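You operate a simulated robot arm through the tools that you are given. There is no shell and no other tool. Be economical: measure what you need, move in short steps, check, and stop when the job is done.

You run a simulated robot arm. Do the job below in one go: nothing can be reset, and whatever is moved stays where it is left.

Task
Put the bottle that says "soap" from the top of the steel bench in the white bowl and the bottle labelled "OIL" on top of the orange pad. Stack the dryer can labelled "Y230" from the top of the steel bench on top of the dryer can that says "Y507". Put the yellow tape roll on the top of the steel bench away on the top of the sample table. Put the folded violet cloth on the tray marked site. Take the small wrapped grey coil on the top of the frame between the capstan wheels and put it away on the shelf 24. Put the blue coil on the top of the frame between the capstan wheels away on the shelf under the test table. Do these in any order. Set down upright: bottle.

The check looks at the end state, three seconds after you hand in, the way a careful person would. Anything else that was tipped, shoved, dropped, spilled or broken makes it a failure. Flat cloth is picked up by pressing the open fingertips on it (5 to 10 N) and closing them slowly along it; thin cloth reads only 2 to 8 mm in the jaws.

Robot
A 7-joint arm with a three-finger gripper on a trunk, on a base that drives. Base frame: it is fixed to the floor where the robot stands at the start and does not move with it; the origin is under the middle of the robot, x ahead of it, y to its left, z up; the surface under the hand at the start is at about z = 0.7. Readings come in m, degrees, newtons and seconds.
With the tool pointing down near the work surface it reaches from about 0.1 to 0.88 m from the robot's upright axis, wherever it stands. Its first joint turns from -166.0 to 166.0 degrees. Places, roughly: blue bottle, white bottle, yellow bottle [0.5, 0, 0.75]; blue coil [0.75, 9.75, 1]; dryer can [0.75, -1.25, 0.75]; folded violet cloth (10x7x4 cm) [2, -1.2, 0.9]; orange pad (10x6x5 cm) [0.4, -0.1, 0.7]; shelf 24 [-1, -4.6, 1.2]; shelf under the TEST table [-4.2, -2.1, 0.3]; small wrapped grey coil [0.75, 9.5, 1]; top of the sample table [-4.2, 1.3, 0.8]; tray marked site [-0.75, -4.5, 0.5]; white bowl (14x13x6 cm) [0.5, 0.3, 0.7]; yellow tape roll (7x7x4 cm) [0.9, -1.6, 0.7]. Payload 2.94 kg.
The tool frame sits at the grasp point between the pads (the TCP): z along the fingers, y along the line on which they close. The tips reach 0.03 m beyond it. The gripper opens to 0.132 m. The gripper's body begins 0.107 m behind the TCP.
Orientation is that of the tool frame in the base frame, as a unit quaternion [x, y, z, w]. With the fingers straight down and closing along the base's y, the tool's x points along the base's -x, its y along +y and its z along -z.

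Tools
- The arm moves only by the tool nudge_tool. Its argument "targets" is a list of rows, each an object of numbers (a shift or turn left out is 0, a gripper value left out holds the last): "tx", "ty", "tz": the shift along the tool's x, y, z in mm; "ax", "ay", "az": the turn, a rotation vector about the tool's x, y, z in degrees; "grip": the finger opening in mm, from 0 to 132. In form: [{"tx": .., "ty": .., "tz": .., "ax": .., "ay": .., "az": .., "grip": ..}, ...]. A call has 1 to 8 rows; each row is the pose to reach, as a shift and turn from the pose commanded when the call began, along the tool's axes at that moment. A row lasts 0.2 s, in which the tool goes at most 0.05 m and 8.6 degrees; a call with a longer step from one row to the next is refused whole, and so is a gripper value outside its range. A pose out of reach is approached as far as the arm can. The call stops where the force on the tool passes 40 N (or 10 N more than at its start, if that is more) or the arm is blocked; 0.2 s more then pass. The fingers move at their own pace and stop on an object; they squeeze with about 27 N. The grip force told is the motor's: it shows also when the fingers shut on nothing. Time passes only in rows, and 0.2 s behind the last, so rows that repeat a pose let the fingers close. The reply holds the time, the measured pose of the TCP, the force on the tool along the base axes, the opening and the grip force, in the units named above and with some noise, with the torque about the TCP (base axes, N m) and any sound that the robot's microphone picked up.
- Cameras (640 x 400 px; columns grow to the right, rows downward): "scene" is now at [0.0244, 0.1653, 1.7272]; the picture's right is [-0.41, -0.91, 0.00], its down [-0.81, 0.36, -0.46] and it looks along [0.42, -0.19, -0.89] (base axes); focal length 253 px, centre (320, 200). "wrist" rides on the gripper at [0.072, 0.003, -0.144] in the tool frame; the picture's right is [-0.04, 1.00, 0.00], its down [-0.88, -0.04, -0.48] and it looks along [-0.47, -0.02, 0.88] (tool axes); focal length 256 px, centre (320, 200). There is no depth. A picture from a camera that has moved, and an enlarged one, comes with that camera's place and axes in the base frame and with its lens.
- camera(camera): a new picture of that camera. The clock stands still meanwhile.
- slide_trunk(by): slides the trunk up (or, below 0, down) by that many m; the arm and the scene camera ride with it, the base frame stays. It gives what a move gives, with no picture.
- roll_base(legs): drives the robot by 1 to 6 legs, each [ahead, left, turn to the left] in m, m and degrees, along the robot's own axes; the way and the turn of a leg run together, so that a leg with both is an arc; at most 1.5 m and 180 degrees a leg. The arm and the cameras ride along, it lands a little off, and it stops where it bumps. It gives what a move gives.
- pan_tilt(pan, tilt): turns the head with the scene camera to pan (to the left, within 143 degrees either way) and tilt (down, from -29 to 69), counted from straight ahead of the robot. It gives what a move gives.
- zoom(camera, box): a new picture of the part [left, top, right, bottom] of that camera's present view, enlarged. The clock stands still meanwhile.
- close_job(): hands the job in; it is judged then, once.

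Work in short steps. Places have to be worked out from the pictures, the camera data and where the tool is seen: move nearer, look again, correct. Check each grasp and each placing, and mend what went wrong. You have 207 turns and 200 pictures in all, those below and enlarged ones among them. Open the gripper and draw the arm clear of the work before you hand the job in, unless the task says otherwise; then end with one line.

The tools are called after "Emit:" as name(argument=value, ...) on one line, values as JSON. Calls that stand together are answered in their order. nudge_tool: Moves the arm, as the interface text tells. Its arguments: {"type":"object","properties":{"targets":{"type":"array","items":{"type":"object","properties":{"tx":{"type":"number"},"ty":{"type":"number"},"tz":{"type":"number"},"ax":{"type":"number"},"ay":{"type":"number"},"az":{"type":"number"},"grip":{"type":"number"}}}}},"required":["targets"]} The other tools are called the same way: slide_trunk (by) slides the trunk up or down; roll_base (legs) drives the base; pan_tilt (pan, tilt) turns the head that bears the scene camera; camera (camera) takes a picture; zoom (camera, box) takes an enlarged picture of a part of a camera's view; close_job () hands the job in.

At the start:

```text
time: 0.0
position: [0.5876, 0.0058, 1.0084]
tcp_rot: [0.0, 1.0, 0.0, 0.0]
wrist_force: [0.1, -0.7, -0.2]
ft_torque: [-0.02, -0.01, 0.0]
finger_gap: 0.132
grasp_force: 0.0
trunk travel left (down, up): [-0.25, 0.29]
robot x, y, heading: [-0.0005, -0.0022, -0.1]
head pan, tilt: [-24.2, 62.8]
```

scene: 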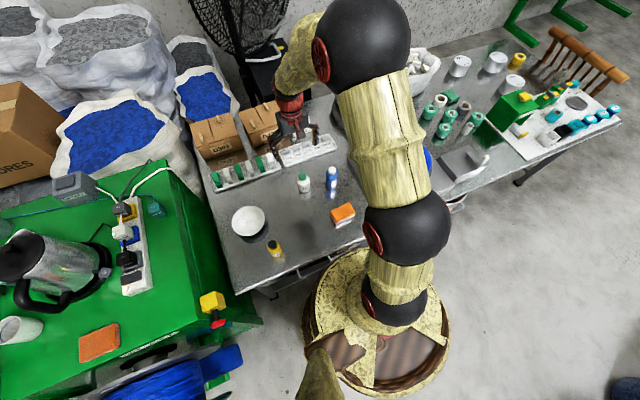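
wrist: 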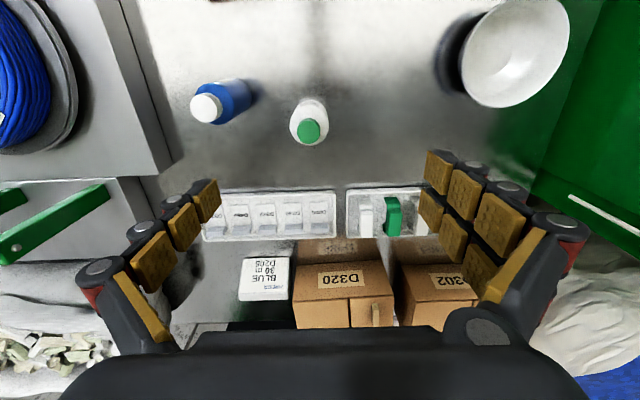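

The pictures show a bowl, three bottles and an orange pad on the bench; I need the labels. I enlarge the bottle region and the cans region.

Emit:
zoom(camera="scene", box=[220, 150, 380, 270])

Emit:
zoom(camera="scene", box=[400, 30, 640, 190])

```text
3.33 times, centred on (300, 210) of scene
camera zoom: at [0.0244, 0.1653, 1.7272], right [-0.41, -0.91, 0.0], down [-0.81, 0.36, -0.46], along [0.42, -0.19, -0.89], focal length 843 px, centre (387, 167)
```

zoom: 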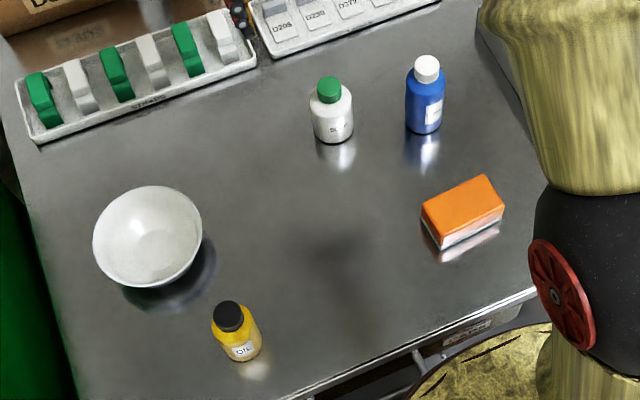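

```text
2.50 times, centred on (520, 110) of scene
camera zoom: at [0.0244, 0.1653, 1.7272], right [-0.41, -0.91, 0.0], down [-0.81, 0.36, -0.46], along [0.42, -0.19, -0.89], focal length 632 px, centre (-180, 425)
```

zoom: 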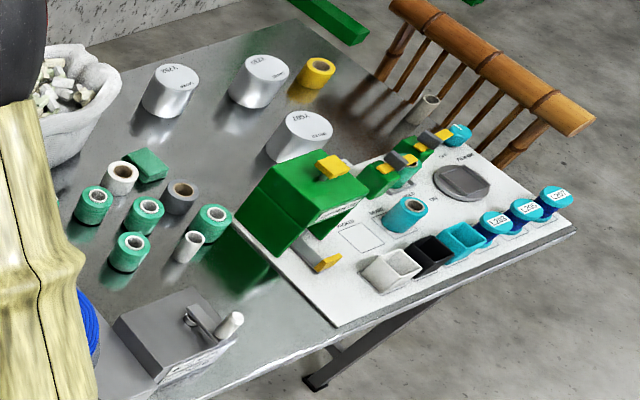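

Yellow reads "OIL"; I check which of white and blue says "soap".

Emit:
zoom(camera="scene", box=[290, 160, 350, 198])

Emit:
zoom(camera="scene", box=[260, 220, 300, 246])

Emit:
zoom(camera="scene", box=[445, 45, 535, 101])

```text
10.53 times, centred on (320, 179) of scene
camera zoom: at [0.0244, 0.1653, 1.7272], right [-0.41, -0.91, 0.0], down [-0.81, 0.36, -0.46], along [0.42, -0.19, -0.89], focal length 2662 px, centre (320, 421)
```

zoom: 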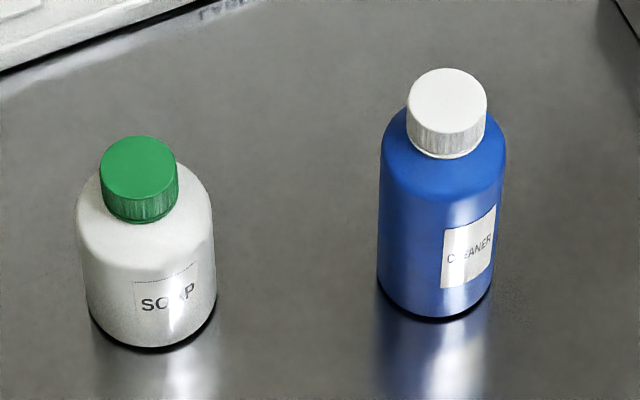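

```text
15.38 times, centred on (280, 233) of scene
camera zoom: at [0.0244, 0.1653, 1.7272], right [-0.41, -0.91, 0.0], down [-0.81, 0.36, -0.46], along [0.42, -0.19, -0.89], focal length 3891 px, centre (935, -308)
```

zoom: 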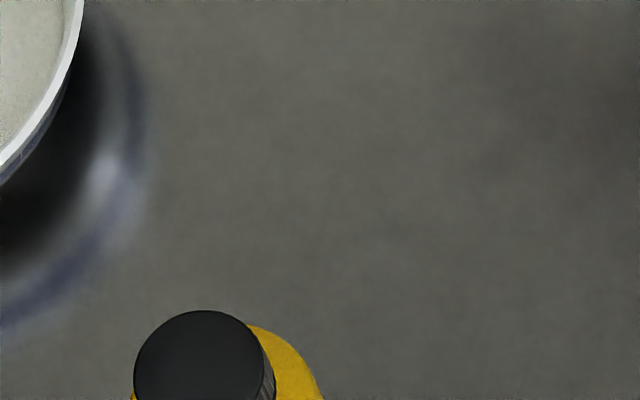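

```text
7.11 times, centred on (490, 73) of scene
camera zoom: at [0.0244, 0.1653, 1.7272], right [-0.41, -0.91, 0.0], down [-0.81, 0.36, -0.46], along [0.42, -0.19, -0.89], focal length 1798 px, centre (-889, 1103)
```

zoom: 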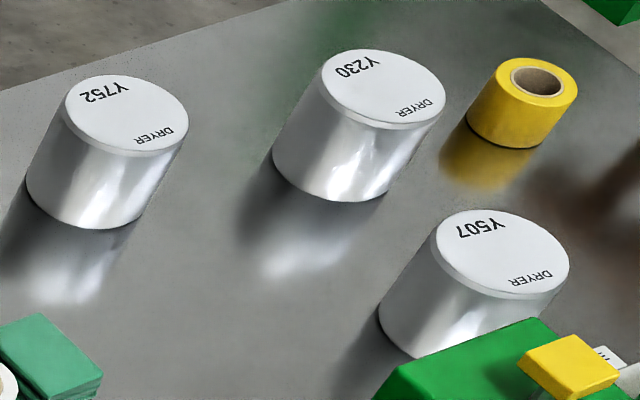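

Soap is the white bottle at about (0.594, -0.008), the bowl is centred at about (0.513, 0.270), OIL at about (0.36, 0.21), and the pad top at about (0.389, -0.105). I go above the soap bottle and look.

Emit:
nudge_tool(targets=[{"tx": -6, "ty": -13, "tz": 40, "grip": 100}, {"tx": -6, "ty": -13, "tz": 85, "grip": 95}, {"tx": -6, "ty": -13, "tz": 130, "grip": 95}, {"tx": -6, "ty": -13, "tz": 130}])

Emit:
camera(camera="wrist")

Emit:
zoom(camera="scene", box=[220, 120, 380, 220])

```text
time: 1.0
position: [0.594, -0.007, 0.8775]
tcp_rot: [0.0, 1.0, 0.0, 0.0]
wrist_force: [0.7, -0.1, 0.5]
ft_torque: [0.04, 0.02, 0.03]
finger_gap: 0.0952
grasp_force: 0.0
trunk travel left (down, up): [-0.25, 0.29]
robot x, y, heading: [-0.0011, -0.0015, 0.2]
head pan, tilt: [-24.2, 62.8]
```

```text
192 pictures are left
camera wrist: at [0.5217, -0.0045, 1.0202], right [0.04, 1.0, 0.0], down [0.88, -0.04, 0.48], along [0.47, -0.02, -0.88], focal length 256 px, centre (320, 200)
```

wrist: 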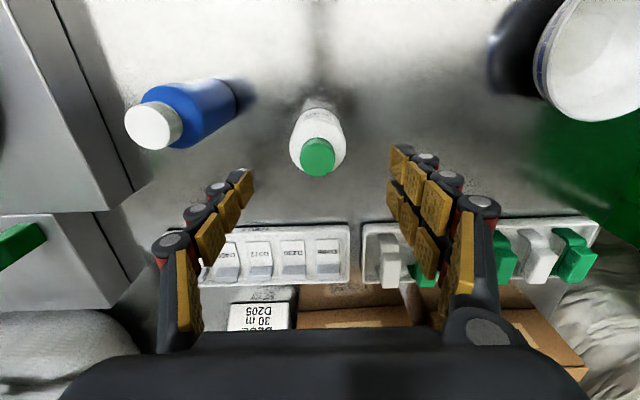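

```text
4.00 times, centred on (300, 170) of scene
camera zoom: at [0.0248, 0.1652, 1.7272], right [-0.41, -0.91, 0.0], down [-0.81, 0.36, -0.46], along [0.42, -0.19, -0.89], focal length 1012 px, centre (400, 320)
```

zoom: 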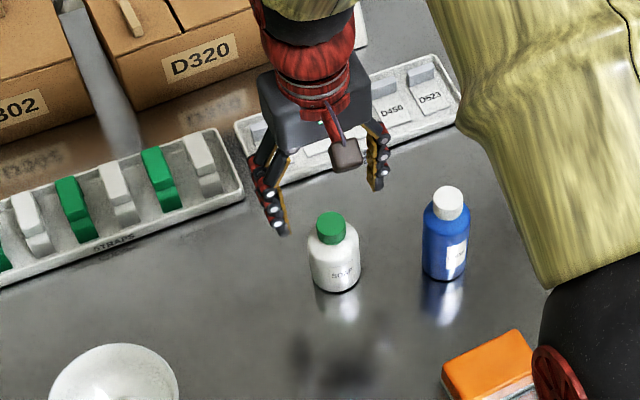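

The cap centre computes to (0.592, -0.009), within 2 mm of the tool, so I go straight down to z≈0.77 and close.

Emit:
nudge_tool(targets=[{"tx": 1, "ty": -2, "tz": 45}, {"tx": 1, "ty": -2, "tz": 90}, {"tx": 1, "ty": -2, "tz": 108}, {"tx": 1, "ty": -2, "tz": 108, "grip": 40}, {"tx": 1, "ty": -2, "tz": 108, "grip": 40}, {"tx": 1, "ty": -2, "tz": 108, "grip": 40}, {"tx": 1, "ty": -2, "tz": 108, "grip": 40}])

Emit:
camera(camera="wrist")

```text
time: 2.6
position: [0.5917, -0.0093, 0.7698]
tcp_rot: [0.0, 1.0, 0.001, 0.0]
wrist_force: [-0.4, -0.2, -0.1]
ft_torque: [0.04, -0.02, 0.05]
finger_gap: 0.0561
grasp_force: 27.3
trunk travel left (down, up): [-0.25, 0.29]
robot x, y, heading: [0.0004, 0.001, -0.2]
head pan, tilt: [-24.2, 62.8]
```

```text
190 pictures are left
camera wrist: at [0.5198, -0.0062, 0.9133], right [0.04, 1.0, 0.0], down [0.88, -0.04, 0.48], along [0.47, -0.02, -0.88], focal length 256 px, centre (320, 200)
```

wrist: 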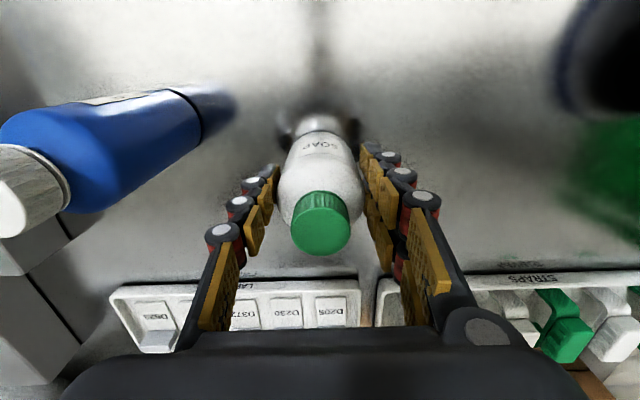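

Gripped at 56 mm. I lift 110 mm and carry it over the bowl.

Emit:
nudge_tool(targets=[{"tz": -40}, {"tz": -80}, {"tz": -110}, {"tx": 12, "ty": 45, "tz": -110}, {"tx": 25, "ty": 90, "tz": -110}, {"tx": 38, "ty": 135, "tz": -110}, {"tx": 51, "ty": 180, "tz": -110}, {"tx": 64, "ty": 225, "tz": -110}])

Emit:
nudge_tool(targets=[{"tx": 12, "ty": 40}, {"tx": 15, "ty": 54}, {"tx": 15, "ty": 54}])

Emit:
camera(camera="wrist")

Emit:
zoom(camera="scene", box=[190, 160, 350, 260])

```text
time: 4.4
position: [0.5282, 0.2177, 0.8795]
tcp_rot: [0.001, 1.0, -0.001, 0.0]
wrist_force: [0.2, 0.4, -2.3]
ft_torque: [0.0, 0.01, 0.02]
finger_gap: 0.056
grasp_force: 27.4
trunk travel left (down, up): [-0.25, 0.29]
robot x, y, heading: [-0.0012, -0.004, 0.1]
head pan, tilt: [-24.2, 62.8]
```

```text
time: 5.2
position: [0.5144, 0.2706, 0.8806]
tcp_rot: [0.0, 1.0, 0.0, 0.0]
wrist_force: [0.5, -1.1, -1.4]
ft_torque: [0.0, 0.06, 0.0]
finger_gap: 0.0562
grasp_force: 26.9
trunk travel left (down, up): [-0.25, 0.29]
robot x, y, heading: [-0.0016, 0.0001, -0.2]
head pan, tilt: [-24.2, 62.8]
```

```text
189 pictures are left
camera wrist: at [0.4415, 0.2739, 1.0236], right [0.04, 1.0, 0.0], down [0.88, -0.04, 0.48], along [0.47, -0.02, -0.88], focal length 256 px, centre (320, 200)
```

wrist: 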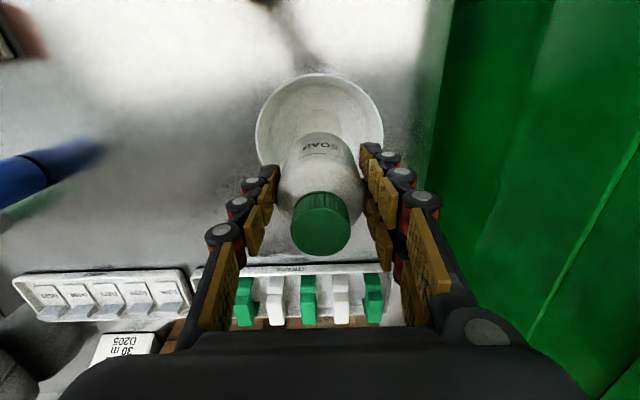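

```text
4.00 times, centred on (270, 210) of scene
camera zoom: at [0.0247, 0.1653, 1.7272], right [-0.41, -0.91, 0.0], down [-0.81, 0.36, -0.46], along [0.42, -0.19, -0.89], focal length 1012 px, centre (520, 160)
```

zoom: 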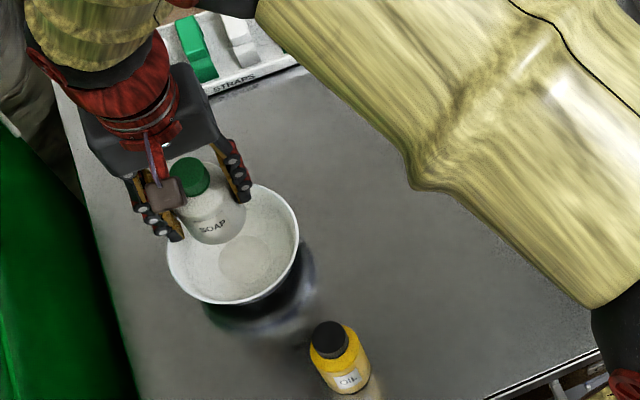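

The bowl's floor disc computes to (0.512, 0.268), in line with the bottle. I lower close to the floor.

Emit:
nudge_tool(targets=[{"tx": 2, "ty": -2, "tz": 30}, {"tx": 2, "ty": -2, "tz": 60}, {"tx": 2, "ty": -2, "tz": 80}, {"tx": 2, "ty": -2, "tz": 88}, {"tx": 2, "ty": -2, "tz": 92}])

Emit:
nudge_tool(targets=[{"tz": 2}, {"tz": 4}])

Emit:
camera(camera="wrist")

Emit:
zoom(camera="scene", box=[210, 180, 290, 240])

```text
time: 6.4
position: [0.5105, 0.2682, 0.7863]
tcp_rot: [-0.001, 1.0, 0.001, 0.001]
wrist_force: [0.1, 0.2, -1.5]
ft_torque: [0.0, 0.01, 0.02]
finger_gap: 0.056
grasp_force: 26.5
trunk travel left (down, up): [-0.25, 0.29]
robot x, y, heading: [-0.0, -0.0021, 0.2]
head pan, tilt: [-24.2, 62.8]
```

```text
time: 7.0
position: [0.5122, 0.2693, 0.7817]
tcp_rot: [0.0, 1.0, 0.0, 0.001]
wrist_force: [-0.7, 0.0, -0.9]
ft_torque: [-0.03, 0.01, 0.0]
finger_gap: 0.0563
grasp_force: 26.8
trunk travel left (down, up): [-0.25, 0.29]
robot x, y, heading: [-0.0013, -0.0011, -0.0]
head pan, tilt: [-24.2, 62.8]
```

```text
187 pictures are left
camera wrist: at [0.4389, 0.2717, 0.9256], right [0.04, 1.0, 0.0], down [0.88, -0.04, 0.48], along [0.48, -0.02, -0.88], focal length 256 px, centre (320, 200)
```

wrist: 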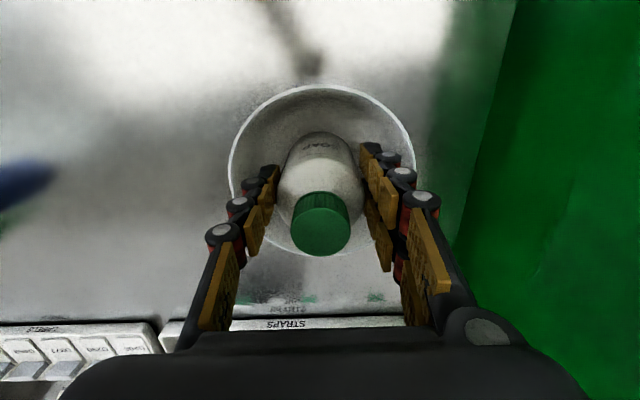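

```text
6.67 times, centred on (250, 210) of scene
camera zoom: at [0.0245, 0.1657, 1.7271], right [-0.41, -0.91, 0.0], down [-0.81, 0.36, -0.46], along [0.42, -0.19, -0.89], focal length 1686 px, centre (787, 133)
```

zoom: 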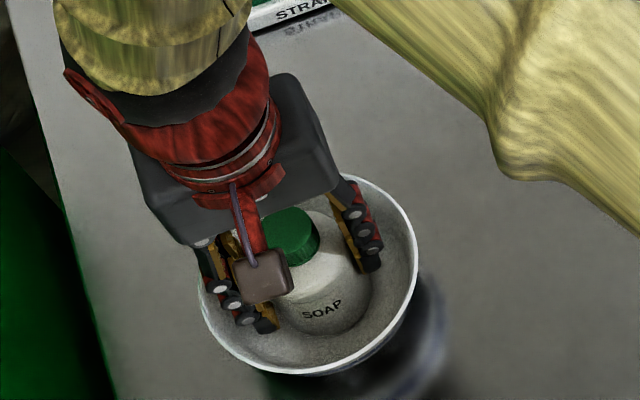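

No contact yet; I feel downward in 2 mm steps.

Emit:
nudge_tool(targets=[{"tz": 2}, {"tz": 3}, {"tz": 4}])

Emit:
nudge_tool(targets=[{"tz": 1}, {"tz": 2}, {"tz": 3}])

```text
time: 7.8
position: [0.5113, 0.2689, 0.7786]
tcp_rot: [0.001, 1.0, 0.0, 0.0]
wrist_force: [-0.3, 0.7, -1.8]
ft_torque: [0.03, -0.02, -0.02]
finger_gap: 0.0562
grasp_force: 26.8
trunk travel left (down, up): [-0.25, 0.29]
robot x, y, heading: [0.0004, 0.0009, -0.0]
head pan, tilt: [-24.2, 62.8]
```

```text
time: 8.6
position: [0.5124, 0.2685, 0.7781]
tcp_rot: [0.0, 1.0, 0.0, 0.001]
wrist_force: [-6.1, -2.1, 20.8]
ft_torque: [-0.08, 0.08, 0.02]
finger_gap: 0.0562
grasp_force: 27.0
trunk travel left (down, up): [-0.25, 0.29]
robot x, y, heading: [0.0013, -0.0004, 0.1]
head pan, tilt: [-24.2, 62.8]
```

Contact at z≈0.778 (20 N). I ease up 2 mm, open gently to 74 mm, then withdraw.

Emit:
nudge_tool(targets=[{"tz": -2}, {"tz": -2, "grip": 66}, {"tz": -2, "grip": 74}, {"tz": -2, "grip": 74}, {"tz": -30}, {"tz": -70}, {"tz": -110}, {"tz": -120}])

Emit:
camera(camera="wrist")

```text
time: 10.4
position: [0.5107, 0.2675, 0.8968]
tcp_rot: [0.0, 1.0, 0.0, 0.0]
wrist_force: [-0.4, -0.8, 0.7]
ft_torque: [-0.01, -0.04, -0.01]
finger_gap: 0.074
grasp_force: 0.0
trunk travel left (down, up): [-0.25, 0.29]
robot x, y, heading: [0.0028, -0.0025, 0.2]
head pan, tilt: [-24.2, 62.8]
```

```text
185 pictures are left
camera wrist: at [0.4388, 0.2716, 1.0406], right [0.04, 1.0, 0.0], down [0.88, -0.04, 0.48], along [0.47, -0.02, -0.88], focal length 256 px, centre (320, 200)
```

wrist: 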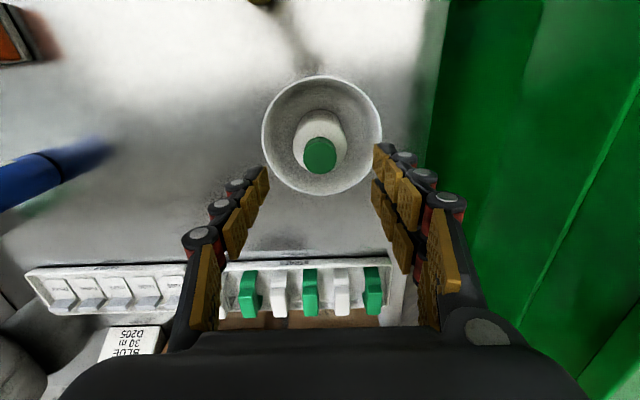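

Soap stands upright in the bowl. Next I move over the OIL bottle.

Emit:
nudge_tool(targets=[{"tx": 40, "ty": -15}, {"tx": 80, "ty": -30}, {"tx": 120, "ty": -45}, {"tx": 152, "ty": -56}, {"tx": 152, "ty": -56}])

Emit:
camera(camera="wrist")

Emit:
zoom(camera="scene", box=[210, 170, 370, 270])

```text
time: 11.6
position: [0.3601, 0.2123, 0.8994]
tcp_rot: [0.0, 1.0, 0.0, 0.0]
wrist_force: [-0.2, -0.4, 0.4]
ft_torque: [0.0, -0.01, 0.03]
finger_gap: 0.0741
grasp_force: 0.1
trunk travel left (down, up): [-0.25, 0.29]
robot x, y, heading: [-0.0001, 0.0015, 0.0]
head pan, tilt: [-24.2, 62.8]
```

```text
184 pictures are left
camera wrist: at [0.2872, 0.2148, 1.0417], right [0.04, 1.0, 0.0], down [0.88, -0.04, 0.48], along [0.48, -0.02, -0.88], focal length 256 px, centre (320, 200)
```

wrist: 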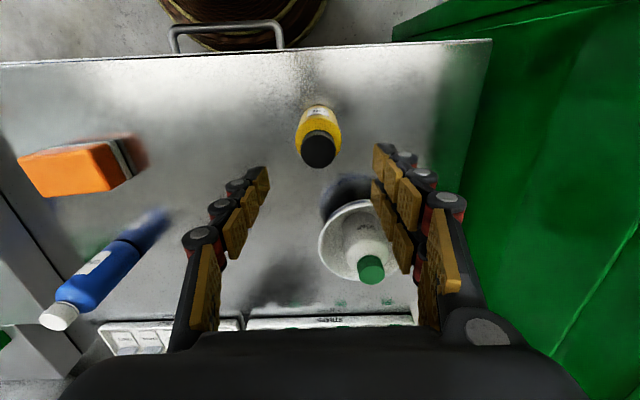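

```text
4.00 times, centred on (290, 220) of scene
camera zoom: at [0.024, 0.1655, 1.7272], right [-0.41, -0.91, 0.0], down [-0.81, 0.36, -0.46], along [0.42, -0.19, -0.89], focal length 1012 px, centre (440, 120)
```

zoom: 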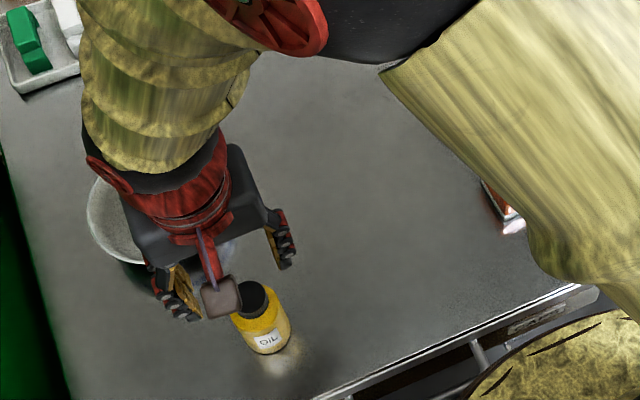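

The OIL cap computes to about (0.362, 0.209), height ~0.785. I descend and grip the body at z≈0.755.

Emit:
nudge_tool(targets=[{"tx": -2, "ty": -3, "tz": 45}, {"tx": -2, "ty": -3, "tz": 90}, {"tx": -2, "ty": -3, "tz": 130}, {"tx": -2, "ty": -3, "tz": 143}, {"tx": -2, "ty": -3, "tz": 143, "grip": 30}, {"tx": -2, "ty": -3, "tz": 143, "grip": 30}, {"tx": -2, "ty": -3, "tz": 143, "grip": 30}])

Emit:
camera(camera="wrist")

```text
time: 13.2
position: [0.3621, 0.2104, 0.7546]
tcp_rot: [0.0, 1.0, 0.0, 0.0]
wrist_force: [-0.8, -0.1, -0.6]
ft_torque: [0.02, 0.01, 0.01]
finger_gap: 0.0465
grasp_force: 23.7
trunk travel left (down, up): [-0.25, 0.29]
robot x, y, heading: [-0.0, 0.0032, -0.1]
head pan, tilt: [-24.2, 62.8]
```

```text
182 pictures are left
camera wrist: at [0.2895, 0.2133, 0.8985], right [0.04, 1.0, 0.0], down [0.88, -0.04, 0.48], along [0.48, -0.02, -0.88], focal length 256 px, centre (320, 200)
```

wrist: 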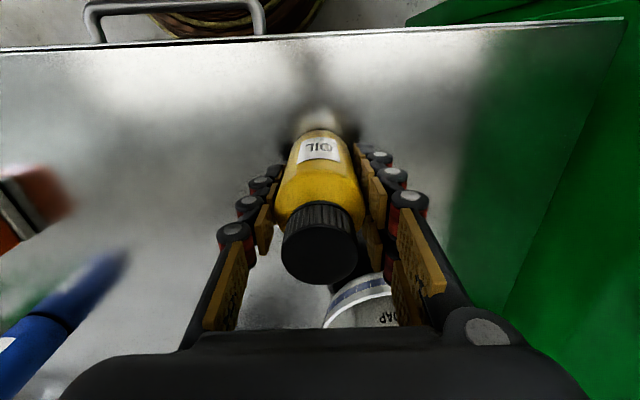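

Gripped at 46 mm. I lift and carry toward the pad, stopping short to look.

Emit:
nudge_tool(targets=[{"tz": -45}, {"tz": -90}, {"tz": -100, "ty": -40}, {"tx": -5, "tz": -100, "ty": -85}, {"tx": -10, "tz": -100, "ty": -130}, {"tx": -15, "tz": -100, "ty": -175}, {"tx": -20, "tz": -100, "ty": -215}, {"tx": -25, "tz": -100, "ty": -215}])

Emit:
camera(camera="wrist")

Emit:
camera(camera="scene")

```text
time: 15.0
position: [0.3874, -0.0061, 0.8509]
tcp_rot: [0.0, 1.0, 0.001, 0.0]
wrist_force: [-0.4, -0.4, -0.9]
ft_torque: [0.06, -0.01, 0.02]
finger_gap: 0.0465
grasp_force: 27.3
trunk travel left (down, up): [-0.25, 0.29]
robot x, y, heading: [0.0007, -0.0015, 0.1]
head pan, tilt: [-24.2, 62.8]
```

```text
181 pictures are left
camera wrist: at [0.3152, -0.0035, 0.9943], right [0.04, 1.0, 0.0], down [0.88, -0.04, 0.48], along [0.48, -0.02, -0.88], focal length 256 px, centre (320, 200)
```

wrist: 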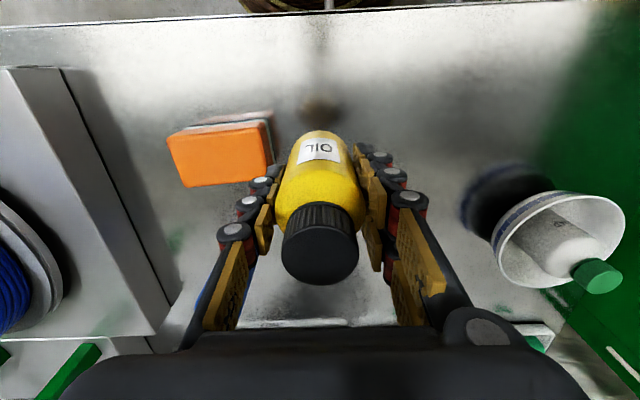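

```text
180 pictures are left
camera scene: at [0.0243, 0.1649, 1.7272], right [-0.41, -0.91, 0.0], down [-0.81, 0.36, -0.46], along [0.42, -0.19, -0.89], focal length 253 px, centre (320, 200)
```

scene: 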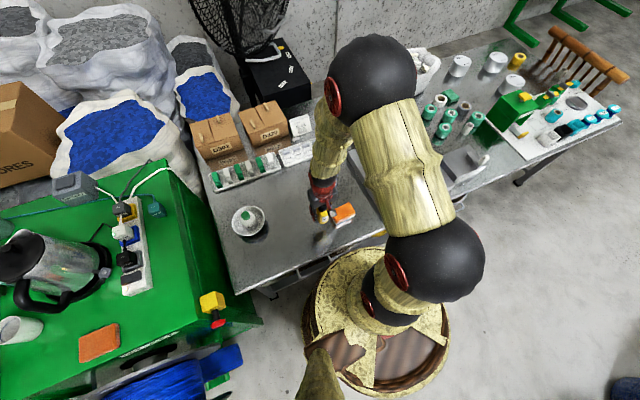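

The pad top computes to about (0.391, -0.106). I move over it and lower.

Emit:
nudge_tool(targets=[{"tx": -2, "ty": -45}, {"tx": -3, "ty": -90}, {"tx": -4, "ty": -100}, {"tx": -4, "ty": -100}, {"tx": -4, "ty": -100, "tz": 25}, {"tx": -4, "ty": -100, "tz": 35}, {"tx": -4, "ty": -100, "tz": 39}])

Emit:
camera(camera="wrist")

Emit:
zoom(camera="scene", box=[290, 170, 390, 250])

```text
time: 16.6
position: [0.3906, -0.1064, 0.8138]
tcp_rot: [0.0, 1.0, 0.0, 0.0]
wrist_force: [-0.2, -0.1, -1.8]
ft_torque: [0.0, -0.01, 0.01]
finger_gap: 0.0466
grasp_force: 26.7
trunk travel left (down, up): [-0.25, 0.29]
robot x, y, heading: [0.0025, 0.0013, 0.0]
head pan, tilt: [-24.2, 62.8]
```

```text
179 pictures are left
camera wrist: at [0.3185, -0.1043, 0.9565], right [0.04, 1.0, 0.0], down [0.88, -0.04, 0.48], along [0.47, -0.02, -0.88], focal length 256 px, centre (320, 200)
```

wrist: 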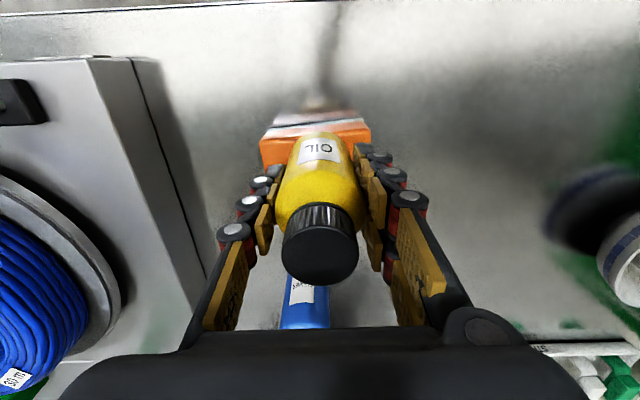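

```text
5.00 times, centred on (340, 210) of scene
camera zoom: at [0.0241, 0.1653, 1.7272], right [-0.41, -0.91, 0.0], down [-0.81, 0.36, -0.46], along [0.42, -0.19, -0.89], focal length 1264 px, centre (220, 150)
```

zoom: 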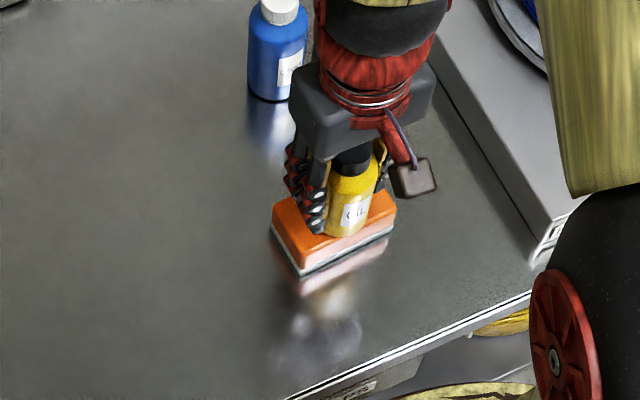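

I look closer at the bottle base relative to the pad's front edge.

Emit:
zoom(camera="scene", box=[328, 190, 376, 228])

Emit:
zoom(camera="wrist", box=[220, 80, 420, 205])

```text
10.53 times, centred on (352, 209) of scene
camera zoom: at [0.0241, 0.1653, 1.7272], right [-0.41, -0.91, 0.0], down [-0.81, 0.36, -0.46], along [0.42, -0.19, -0.89], focal length 2662 px, centre (-17, 105)
```

zoom: 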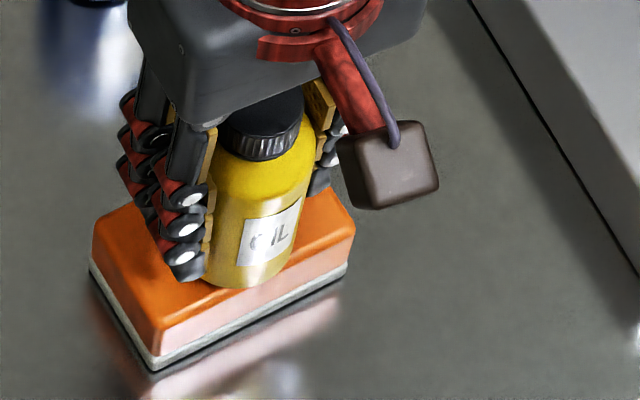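

```text
3.20 times, centred on (320, 142) of wrist
camera zoom: at [0.3185, -0.1043, 0.9565], right [0.04, 1.0, 0.0], down [0.88, -0.04, 0.48], along [0.47, -0.02, -0.88], focal length 819 px, centre (320, 384)
```

zoom: 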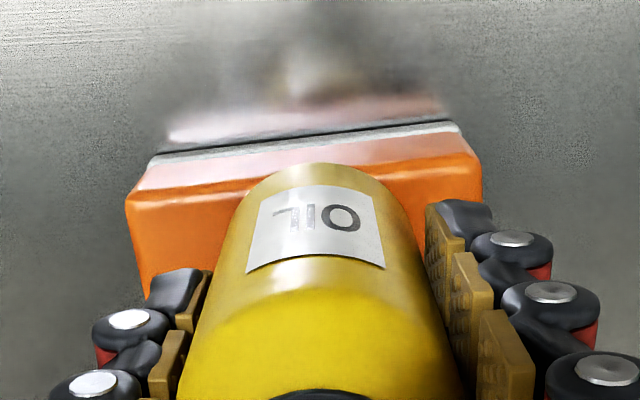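

Both views show the bottle about 15 mm too near the front edge. I lift slightly, shift +15 mm in x, and recheck.

Emit:
nudge_tool(targets=[{"tx": -15, "ty": -2}, {"tx": -15, "ty": -2}])

Emit:
zoom(camera="scene", box=[328, 190, 376, 228])

Emit:
zoom(camera="wrist", box=[220, 80, 420, 205])

```text
time: 17.2
position: [0.407, -0.1097, 0.8127]
tcp_rot: [0.0, 1.0, 0.0, 0.0]
wrist_force: [-0.2, -1.3, -1.5]
ft_torque: [0.01, -0.01, 0.04]
finger_gap: 0.0465
grasp_force: 27.4
trunk travel left (down, up): [-0.25, 0.29]
robot x, y, heading: [0.0008, 0.0002, -0.0]
head pan, tilt: [-24.2, 62.8]
```

```text
10.53 times, centred on (352, 209) of scene
camera zoom: at [0.0247, 0.1652, 1.7272], right [-0.41, -0.91, 0.0], down [-0.81, 0.36, -0.46], along [0.42, -0.19, -0.89], focal length 2662 px, centre (-17, 105)
```

zoom: 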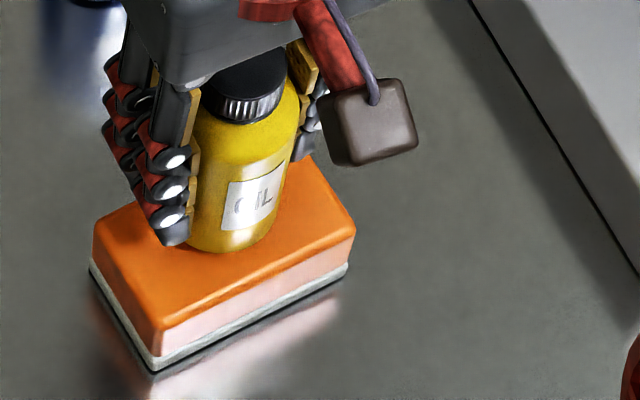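

```text
3.20 times, centred on (320, 142) of wrist
camera zoom: at [0.335, -0.1058, 0.9557], right [0.04, 1.0, 0.0], down [0.88, -0.04, 0.48], along [0.48, -0.02, -0.88], focal length 819 px, centre (320, 384)
```

zoom: 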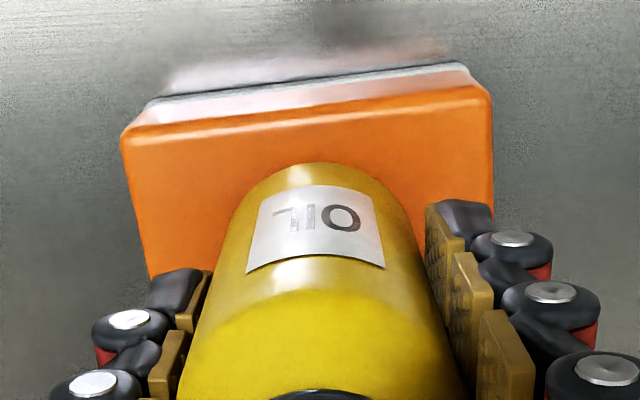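

Now centred. I lower gently to feel contact.

Emit:
nudge_tool(targets=[{"tz": 6}, {"tz": 10}, {"tz": 13}])

Emit:
nudge_tool(targets=[{"tz": 2}, {"tz": 4}, {"tz": 5}])

```text
time: 18.0
position: [0.4052, -0.1077, 0.8018]
tcp_rot: [0.0, 1.0, 0.0, 0.001]
wrist_force: [-3.7, 3.0, 21.2]
ft_torque: [0.09, 0.25, 0.04]
finger_gap: 0.0465
grasp_force: 27.1
trunk travel left (down, up): [-0.25, 0.29]
robot x, y, heading: [0.0009, 0.0012, 0.1]
head pan, tilt: [-24.2, 62.8]
```

```text
time: 18.8
position: [0.4052, -0.1081, 0.7963]
tcp_rot: [0.0, 1.0, -0.001, 0.0]
wrist_force: [0.3, 4.3, 20.8]
ft_torque: [0.18, 0.09, 0.02]
finger_gap: 0.0465
grasp_force: 26.8
trunk travel left (down, up): [-0.25, 0.29]
robot x, y, heading: [0.0002, -0.0032, -0.1]
head pan, tilt: [-24.2, 62.8]
```

Contact held (~21 N). I look before releasing.

Emit:
zoom(camera="scene", box=[328, 190, 376, 228])

Emit:
nudge_tool(targets=[{"tz": -3}, {"tz": -3}])

```text
10.53 times, centred on (352, 209) of scene
camera zoom: at [0.0231, 0.1659, 1.7272], right [-0.41, -0.91, 0.0], down [-0.81, 0.36, -0.46], along [0.42, -0.19, -0.89], focal length 2662 px, centre (-17, 105)
```

zoom: 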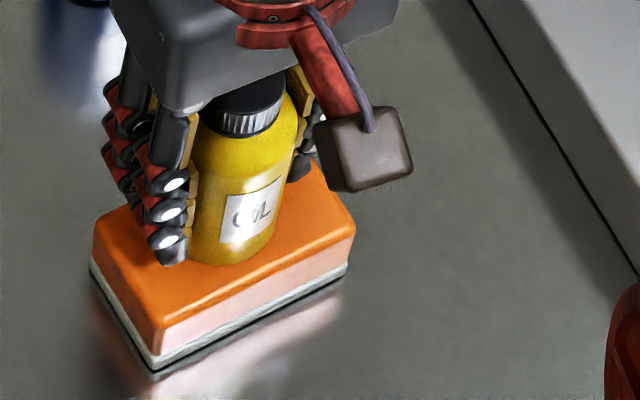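

```text
time: 19.4
position: [0.405, -0.1082, 0.7996]
tcp_rot: [0.0, 1.0, 0.0, -0.001]
wrist_force: [0.2, -0.5, -0.5]
ft_torque: [0.0, 0.01, -0.01]
finger_gap: 0.0462
grasp_force: 27.2
trunk travel left (down, up): [-0.25, 0.29]
robot x, y, heading: [-0.0021, -0.0019, 0.0]
head pan, tilt: [-24.2, 62.8]
```

I settle 2 mm lower and release.

Emit:
nudge_tool(targets=[{"tz": 2}, {"tz": 2, "grip": 52}, {"tz": 2, "grip": 62}, {"tz": 2, "grip": 66}, {"tz": -25}, {"tz": -65}, {"tz": -105}, {"tz": -110}])

Emit:
zoom(camera="scene", box=[328, 190, 376, 228])

Emit:
camera(camera="wrist")

```text
time: 21.2
position: [0.4063, -0.1082, 0.9065]
tcp_rot: [0.0, 1.0, -0.001, 0.0]
wrist_force: [-0.7, -0.4, -0.3]
ft_torque: [-0.01, 0.01, -0.02]
finger_gap: 0.0661
grasp_force: 0.1
trunk travel left (down, up): [-0.25, 0.29]
robot x, y, heading: [-0.0009, 0.004, 0.3]
head pan, tilt: [-24.2, 62.8]
```

```text
10.53 times, centred on (352, 209) of scene
camera zoom: at [0.024, 0.1653, 1.7272], right [-0.41, -0.91, 0.0], down [-0.81, 0.36, -0.46], along [0.42, -0.19, -0.89], focal length 2662 px, centre (-17, 105)
```

zoom: 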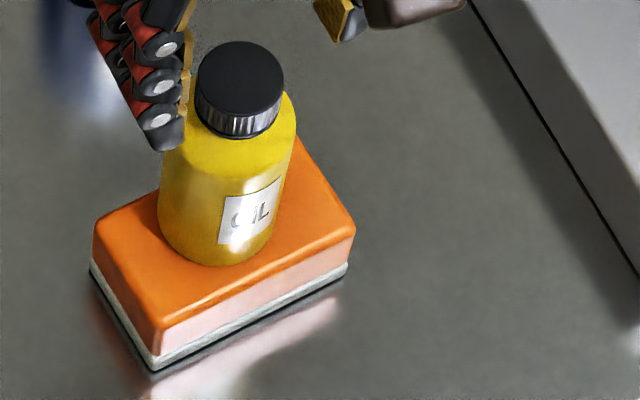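

```text
171 pictures are left
camera wrist: at [0.3331, -0.1046, 1.0498], right [0.04, 1.0, 0.0], down [0.88, -0.04, 0.48], along [0.47, -0.02, -0.88], focal length 256 px, centre (320, 200)
```

wrist: 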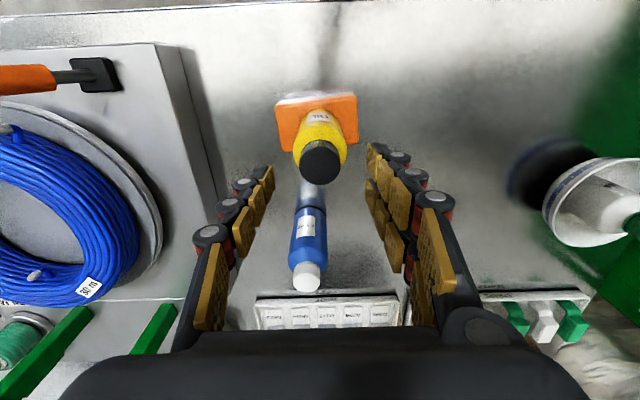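

OIL stands on the pad. Next come the cans, at roughly Y230 (0.88,-1.36), Y507 (0.69,-1.30) and tape (0.89,-1.59). I raise the arm and look toward the right side before driving.

Emit:
nudge_tool(targets=[{"tz": -45}, {"tz": -90}, {"tz": -135, "tx": 20}, {"tz": -180, "tx": 40}, {"tz": -225, "tx": 60}, {"tz": -250, "tx": 70}, {"tz": -250, "tx": 70}])

Emit:
pan_tilt(pan=-80, tilt=40)

Emit:
camera(camera="scene")

```text
time: 22.8
position: [0.3357, -0.109, 1.1603]
tcp_rot: [0.0, 1.0, 0.001, 0.0]
wrist_force: [-0.9, 0.3, -0.5]
ft_torque: [-0.01, -0.01, 0.01]
finger_gap: 0.0656
grasp_force: 0.0
trunk travel left (down, up): [-0.25, 0.29]
robot x, y, heading: [-0.0006, -0.0014, 0.1]
head pan, tilt: [-24.2, 62.8]
```

```text
time: 24.1
position: [0.3363, -0.1087, 1.1601]
tcp_rot: [0.0, 1.0, 0.001, 0.0]
wrist_force: [0.0, -0.2, 0.4]
ft_torque: [-0.02, -0.02, -0.03]
finger_gap: 0.0659
grasp_force: 0.0
trunk travel left (down, up): [-0.25, 0.29]
robot x, y, heading: [0.002, -0.0036, -0.2]
head pan, tilt: [-80.0, 40.0]
```

```text
170 pictures are left
camera scene: at [-0.019, 0.1075, 1.757], right [-0.98, -0.17, 0.0], down [-0.11, 0.63, -0.77], along [0.13, -0.75, -0.64], focal length 253 px, centre (320, 200)
```

scene: 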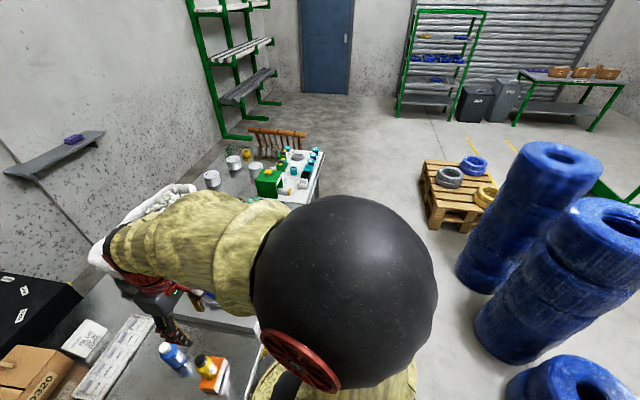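

The floor to the right of the robot along the bench is clear (pallet and drums at x<-0.6). I roll right 1.2 m, then look.

Emit:
roll_base(legs=[[0, -1.2, 0]])

Emit:
pan_tilt(pan=-20, tilt=50)

Emit:
camera(camera="scene")

Emit:
camera(camera="wrist")

```text
time: 30.2
position: [0.3208, -1.3383, 1.1607]
tcp_rot: [0.011, 1.0, 0.0, -0.001]
wrist_force: [-0.6, -0.6, 0.5]
ft_torque: [0.02, 0.0, 0.03]
finger_gap: 0.0661
grasp_force: 0.1
trunk travel left (down, up): [-0.25, 0.29]
robot x, y, heading: [-0.014, -1.223, -1.1]
head pan, tilt: [-80.0, 40.0]
```

```text
time: 31.5
position: [0.3206, -1.3381, 1.1604]
tcp_rot: [0.01, 1.0, 0.0, 0.0]
wrist_force: [0.8, 0.1, -0.8]
ft_torque: [0.02, -0.01, 0.02]
finger_gap: 0.0661
grasp_force: 0.2
trunk travel left (down, up): [-0.25, 0.29]
robot x, y, heading: [-0.0172, -1.2247, -1.4]
head pan, tilt: [-20.0, 50.0]
```

```text
169 pictures are left
camera scene: at [0.0292, -1.0584, 1.7429], right [-0.36, -0.93, 0.0], down [-0.71, 0.28, -0.64], along [0.6, -0.23, -0.77], focal length 253 px, centre (320, 200)
```

scene: 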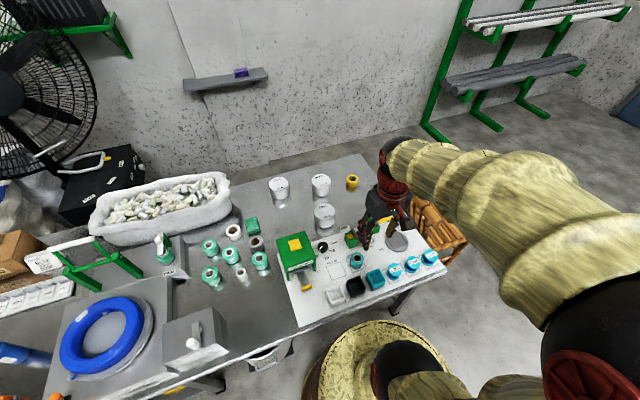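

```text
168 pictures are left
camera wrist: at [0.2483, -1.3335, 1.3028], right [0.06, 1.0, 0.0], down [0.88, -0.06, 0.48], along [0.47, -0.03, -0.88], focal length 256 px, centre (320, 200)
```

wrist: 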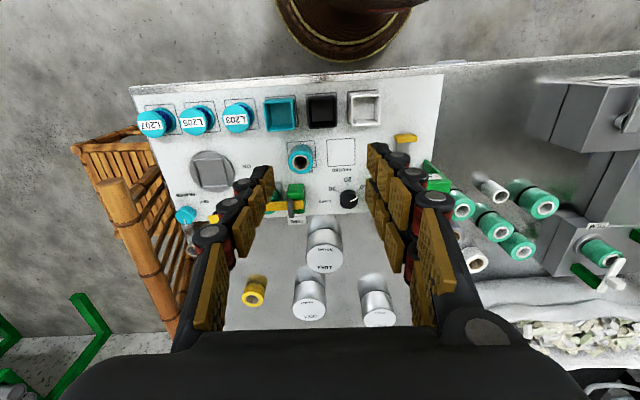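

Y230 is at about (0.887,-1.41), slightly out of reach from here. I check the gap between the base and the bench's front edge.

Emit:
pan_tilt(pan=10, tilt=69)

Emit:
camera(camera="scene")

Emit:
zoom(camera="wrist", box=[240, 0, 440, 120])

```text
time: 32.5
position: [0.3206, -1.3376, 1.1606]
tcp_rot: [0.01, 1.0, 0.0, 0.0]
wrist_force: [0.1, 0.0, 0.3]
ft_torque: [-0.02, 0.02, 0.01]
finger_gap: 0.0663
grasp_force: 0.1
trunk travel left (down, up): [-0.25, 0.29]
robot x, y, heading: [-0.0109, -1.2179, -1.3]
head pan, tilt: [10.0, 68.8]
```

```text
167 pictures are left
camera scene: at [0.0127, -1.0219, 1.721], right [0.15, -0.99, 0.0], down [-0.92, -0.14, -0.36], along [0.36, 0.06, -0.93], focal length 253 px, centre (320, 200)
```

scene: 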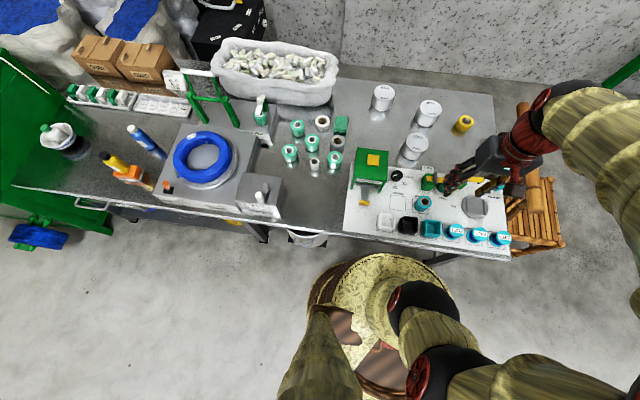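

```text
3.20 times, centred on (340, 60) of wrist
camera zoom: at [0.2483, -1.3335, 1.3028], right [0.06, 1.0, 0.0], down [0.88, -0.06, 0.48], along [0.47, -0.03, -0.88], focal length 819 px, centre (256, 648)
```

zoom: 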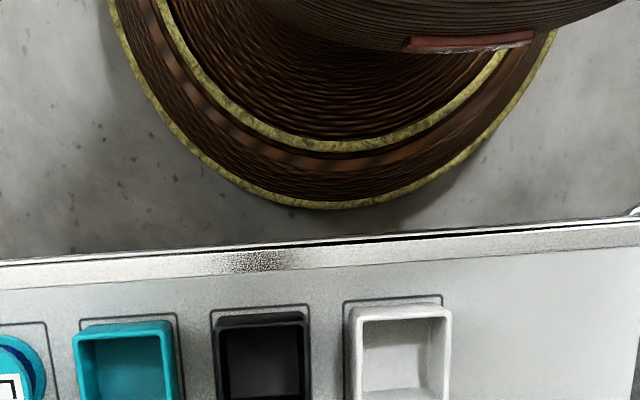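

The base is low and might tuck under the bench. I zoom in on what's below the bench edge there.

Emit:
zoom(camera="scene", box=[250, 200, 530, 340])

```text
2.29 times, centred on (390, 270) of scene
camera zoom: at [0.0127, -1.0219, 1.721], right [0.15, -0.99, 0.0], down [-0.92, -0.14, -0.36], along [0.36, 0.06, -0.93], focal length 578 px, centre (160, 40)
```

zoom: 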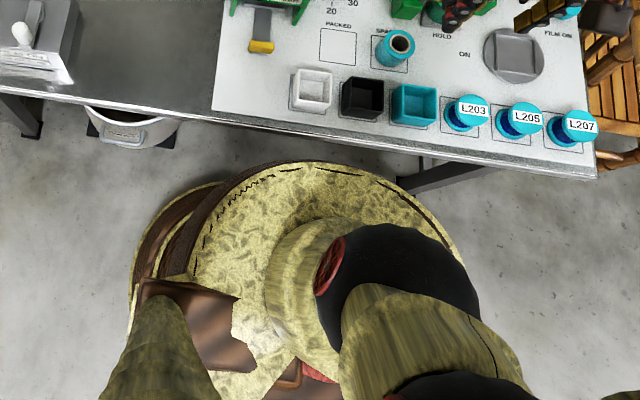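

Under the bench between y≈-1.05 and -1.6 looks free, and the column has about 9 cm to the bench edge. I shift right 0.11 m and forward 0.05 m.

Emit:
roll_base(legs=[[0, -0.11, 1.2], [0.06, 0, 0]])

Emit:
camera(camera="wrist")

Emit:
zoom(camera="scene", box=[200, 60, 540, 340])

```text
time: 34.2
position: [0.3831, -1.4396, 1.159]
tcp_rot: [-0.001, 1.0, 0.0, -0.001]
wrist_force: [-0.2, -0.3, 0.3]
ft_torque: [0.01, 0.05, 0.0]
finger_gap: 0.0661
grasp_force: 0.0
trunk travel left (down, up): [-0.25, 0.29]
robot x, y, heading: [0.0475, -1.3308, 0.0]
head pan, tilt: [10.0, 68.8]
```

```text
164 pictures are left
camera wrist: at [0.3111, -1.4376, 1.3025], right [0.04, 1.0, 0.0], down [0.88, -0.04, 0.47], along [0.47, -0.02, -0.88], focal length 256 px, centre (320, 200)
```

wrist: 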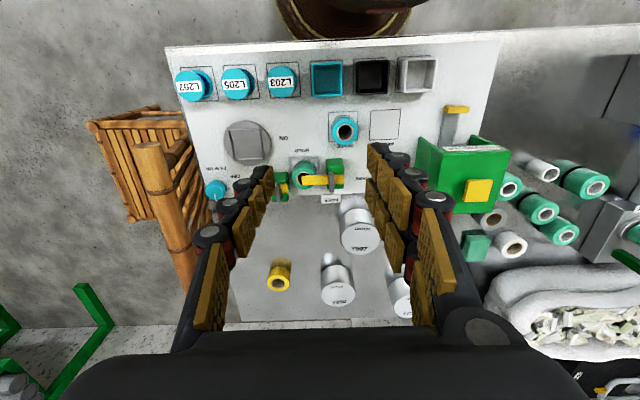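

```text
1.43 times, centred on (370, 200) of scene
camera zoom: at [0.0693, -1.131, 1.7209], right [0.17, -0.98, 0.0], down [-0.92, -0.16, -0.36], along [0.36, 0.06, -0.93], focal length 361 px, centre (249, 200)
```

zoom: 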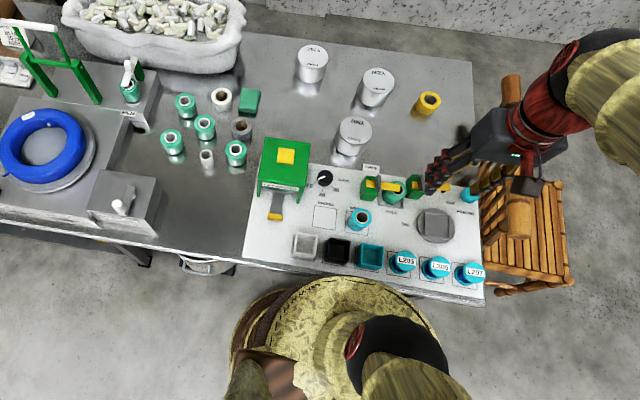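

Y230 is now at about (0.866,-1.415) and Y507 at about (0.688,-1.364), both within reach. I move the open gripper above Y230.

Emit:
nudge_tool(targets=[{"tx": -48, "ty": 2, "grip": 132}, {"tx": -96, "ty": 4}, {"tx": -144, "ty": 8}, {"tx": -192, "ty": 12}, {"tx": -240, "ty": 16}, {"tx": -288, "ty": 20}, {"tx": -336, "ty": 24}, {"tx": -384, "ty": 24}])

Emit:
nudge_tool(targets=[{"tx": -45, "tz": 20}, {"tx": -90, "tz": 40}, {"tx": -99, "tz": 80}, {"tx": -99, "tz": 125}, {"tx": -99, "tz": 170}, {"tx": -99, "tz": 200}, {"tx": -99, "tz": 200}])

Emit:
camera(camera="wrist")

Emit:
zoom(camera="scene", box=[300, 60, 540, 220])

```text
time: 36.0
position: [0.7691, -1.4195, 1.1583]
tcp_rot: [0.0, 1.0, 0.0, -0.002]
wrist_force: [0.8, 0.2, -0.1]
ft_torque: [0.0, 0.03, -0.02]
finger_gap: 0.1317
grasp_force: 0.0
trunk travel left (down, up): [-0.25, 0.29]
robot x, y, heading: [0.044, -1.3324, 0.1]
head pan, tilt: [10.0, 68.8]
```

```text
time: 37.6
position: [0.8667, -1.4164, 0.9617]
tcp_rot: [0.0, 1.0, 0.0, 0.001]
wrist_force: [-0.3, 0.5, -0.6]
ft_torque: [-0.01, 0.01, -0.01]
finger_gap: 0.132
grasp_force: 0.0
trunk travel left (down, up): [-0.25, 0.29]
robot x, y, heading: [0.0459, -1.3331, 0.1]
head pan, tilt: [10.0, 68.8]
```

```text
162 pictures are left
camera wrist: at [0.7939, -1.4128, 1.105], right [0.04, 1.0, 0.0], down [0.88, -0.04, 0.48], along [0.48, -0.02, -0.88], focal length 256 px, centre (320, 200)
```

wrist: 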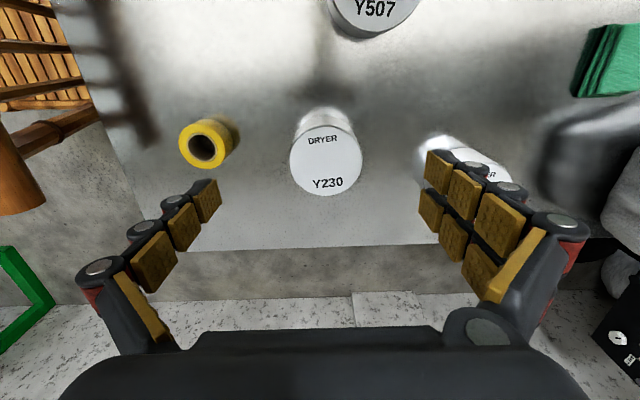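

```text
2.50 times, centred on (420, 140) of scene
camera zoom: at [0.0687, -1.1309, 1.721], right [0.17, -0.98, 0.0], down [-0.92, -0.16, -0.36], along [0.36, 0.06, -0.93], focal length 632 px, centre (70, 350)
```

zoom: 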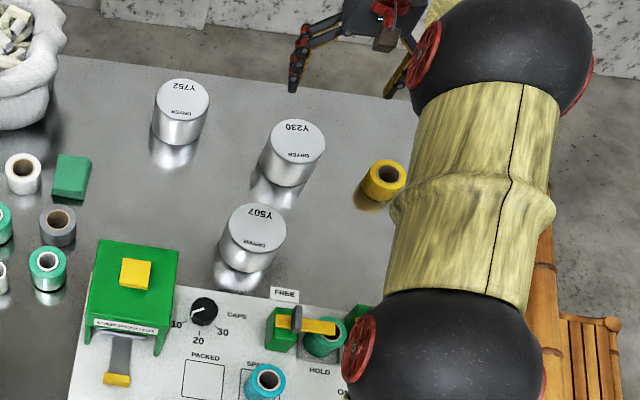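

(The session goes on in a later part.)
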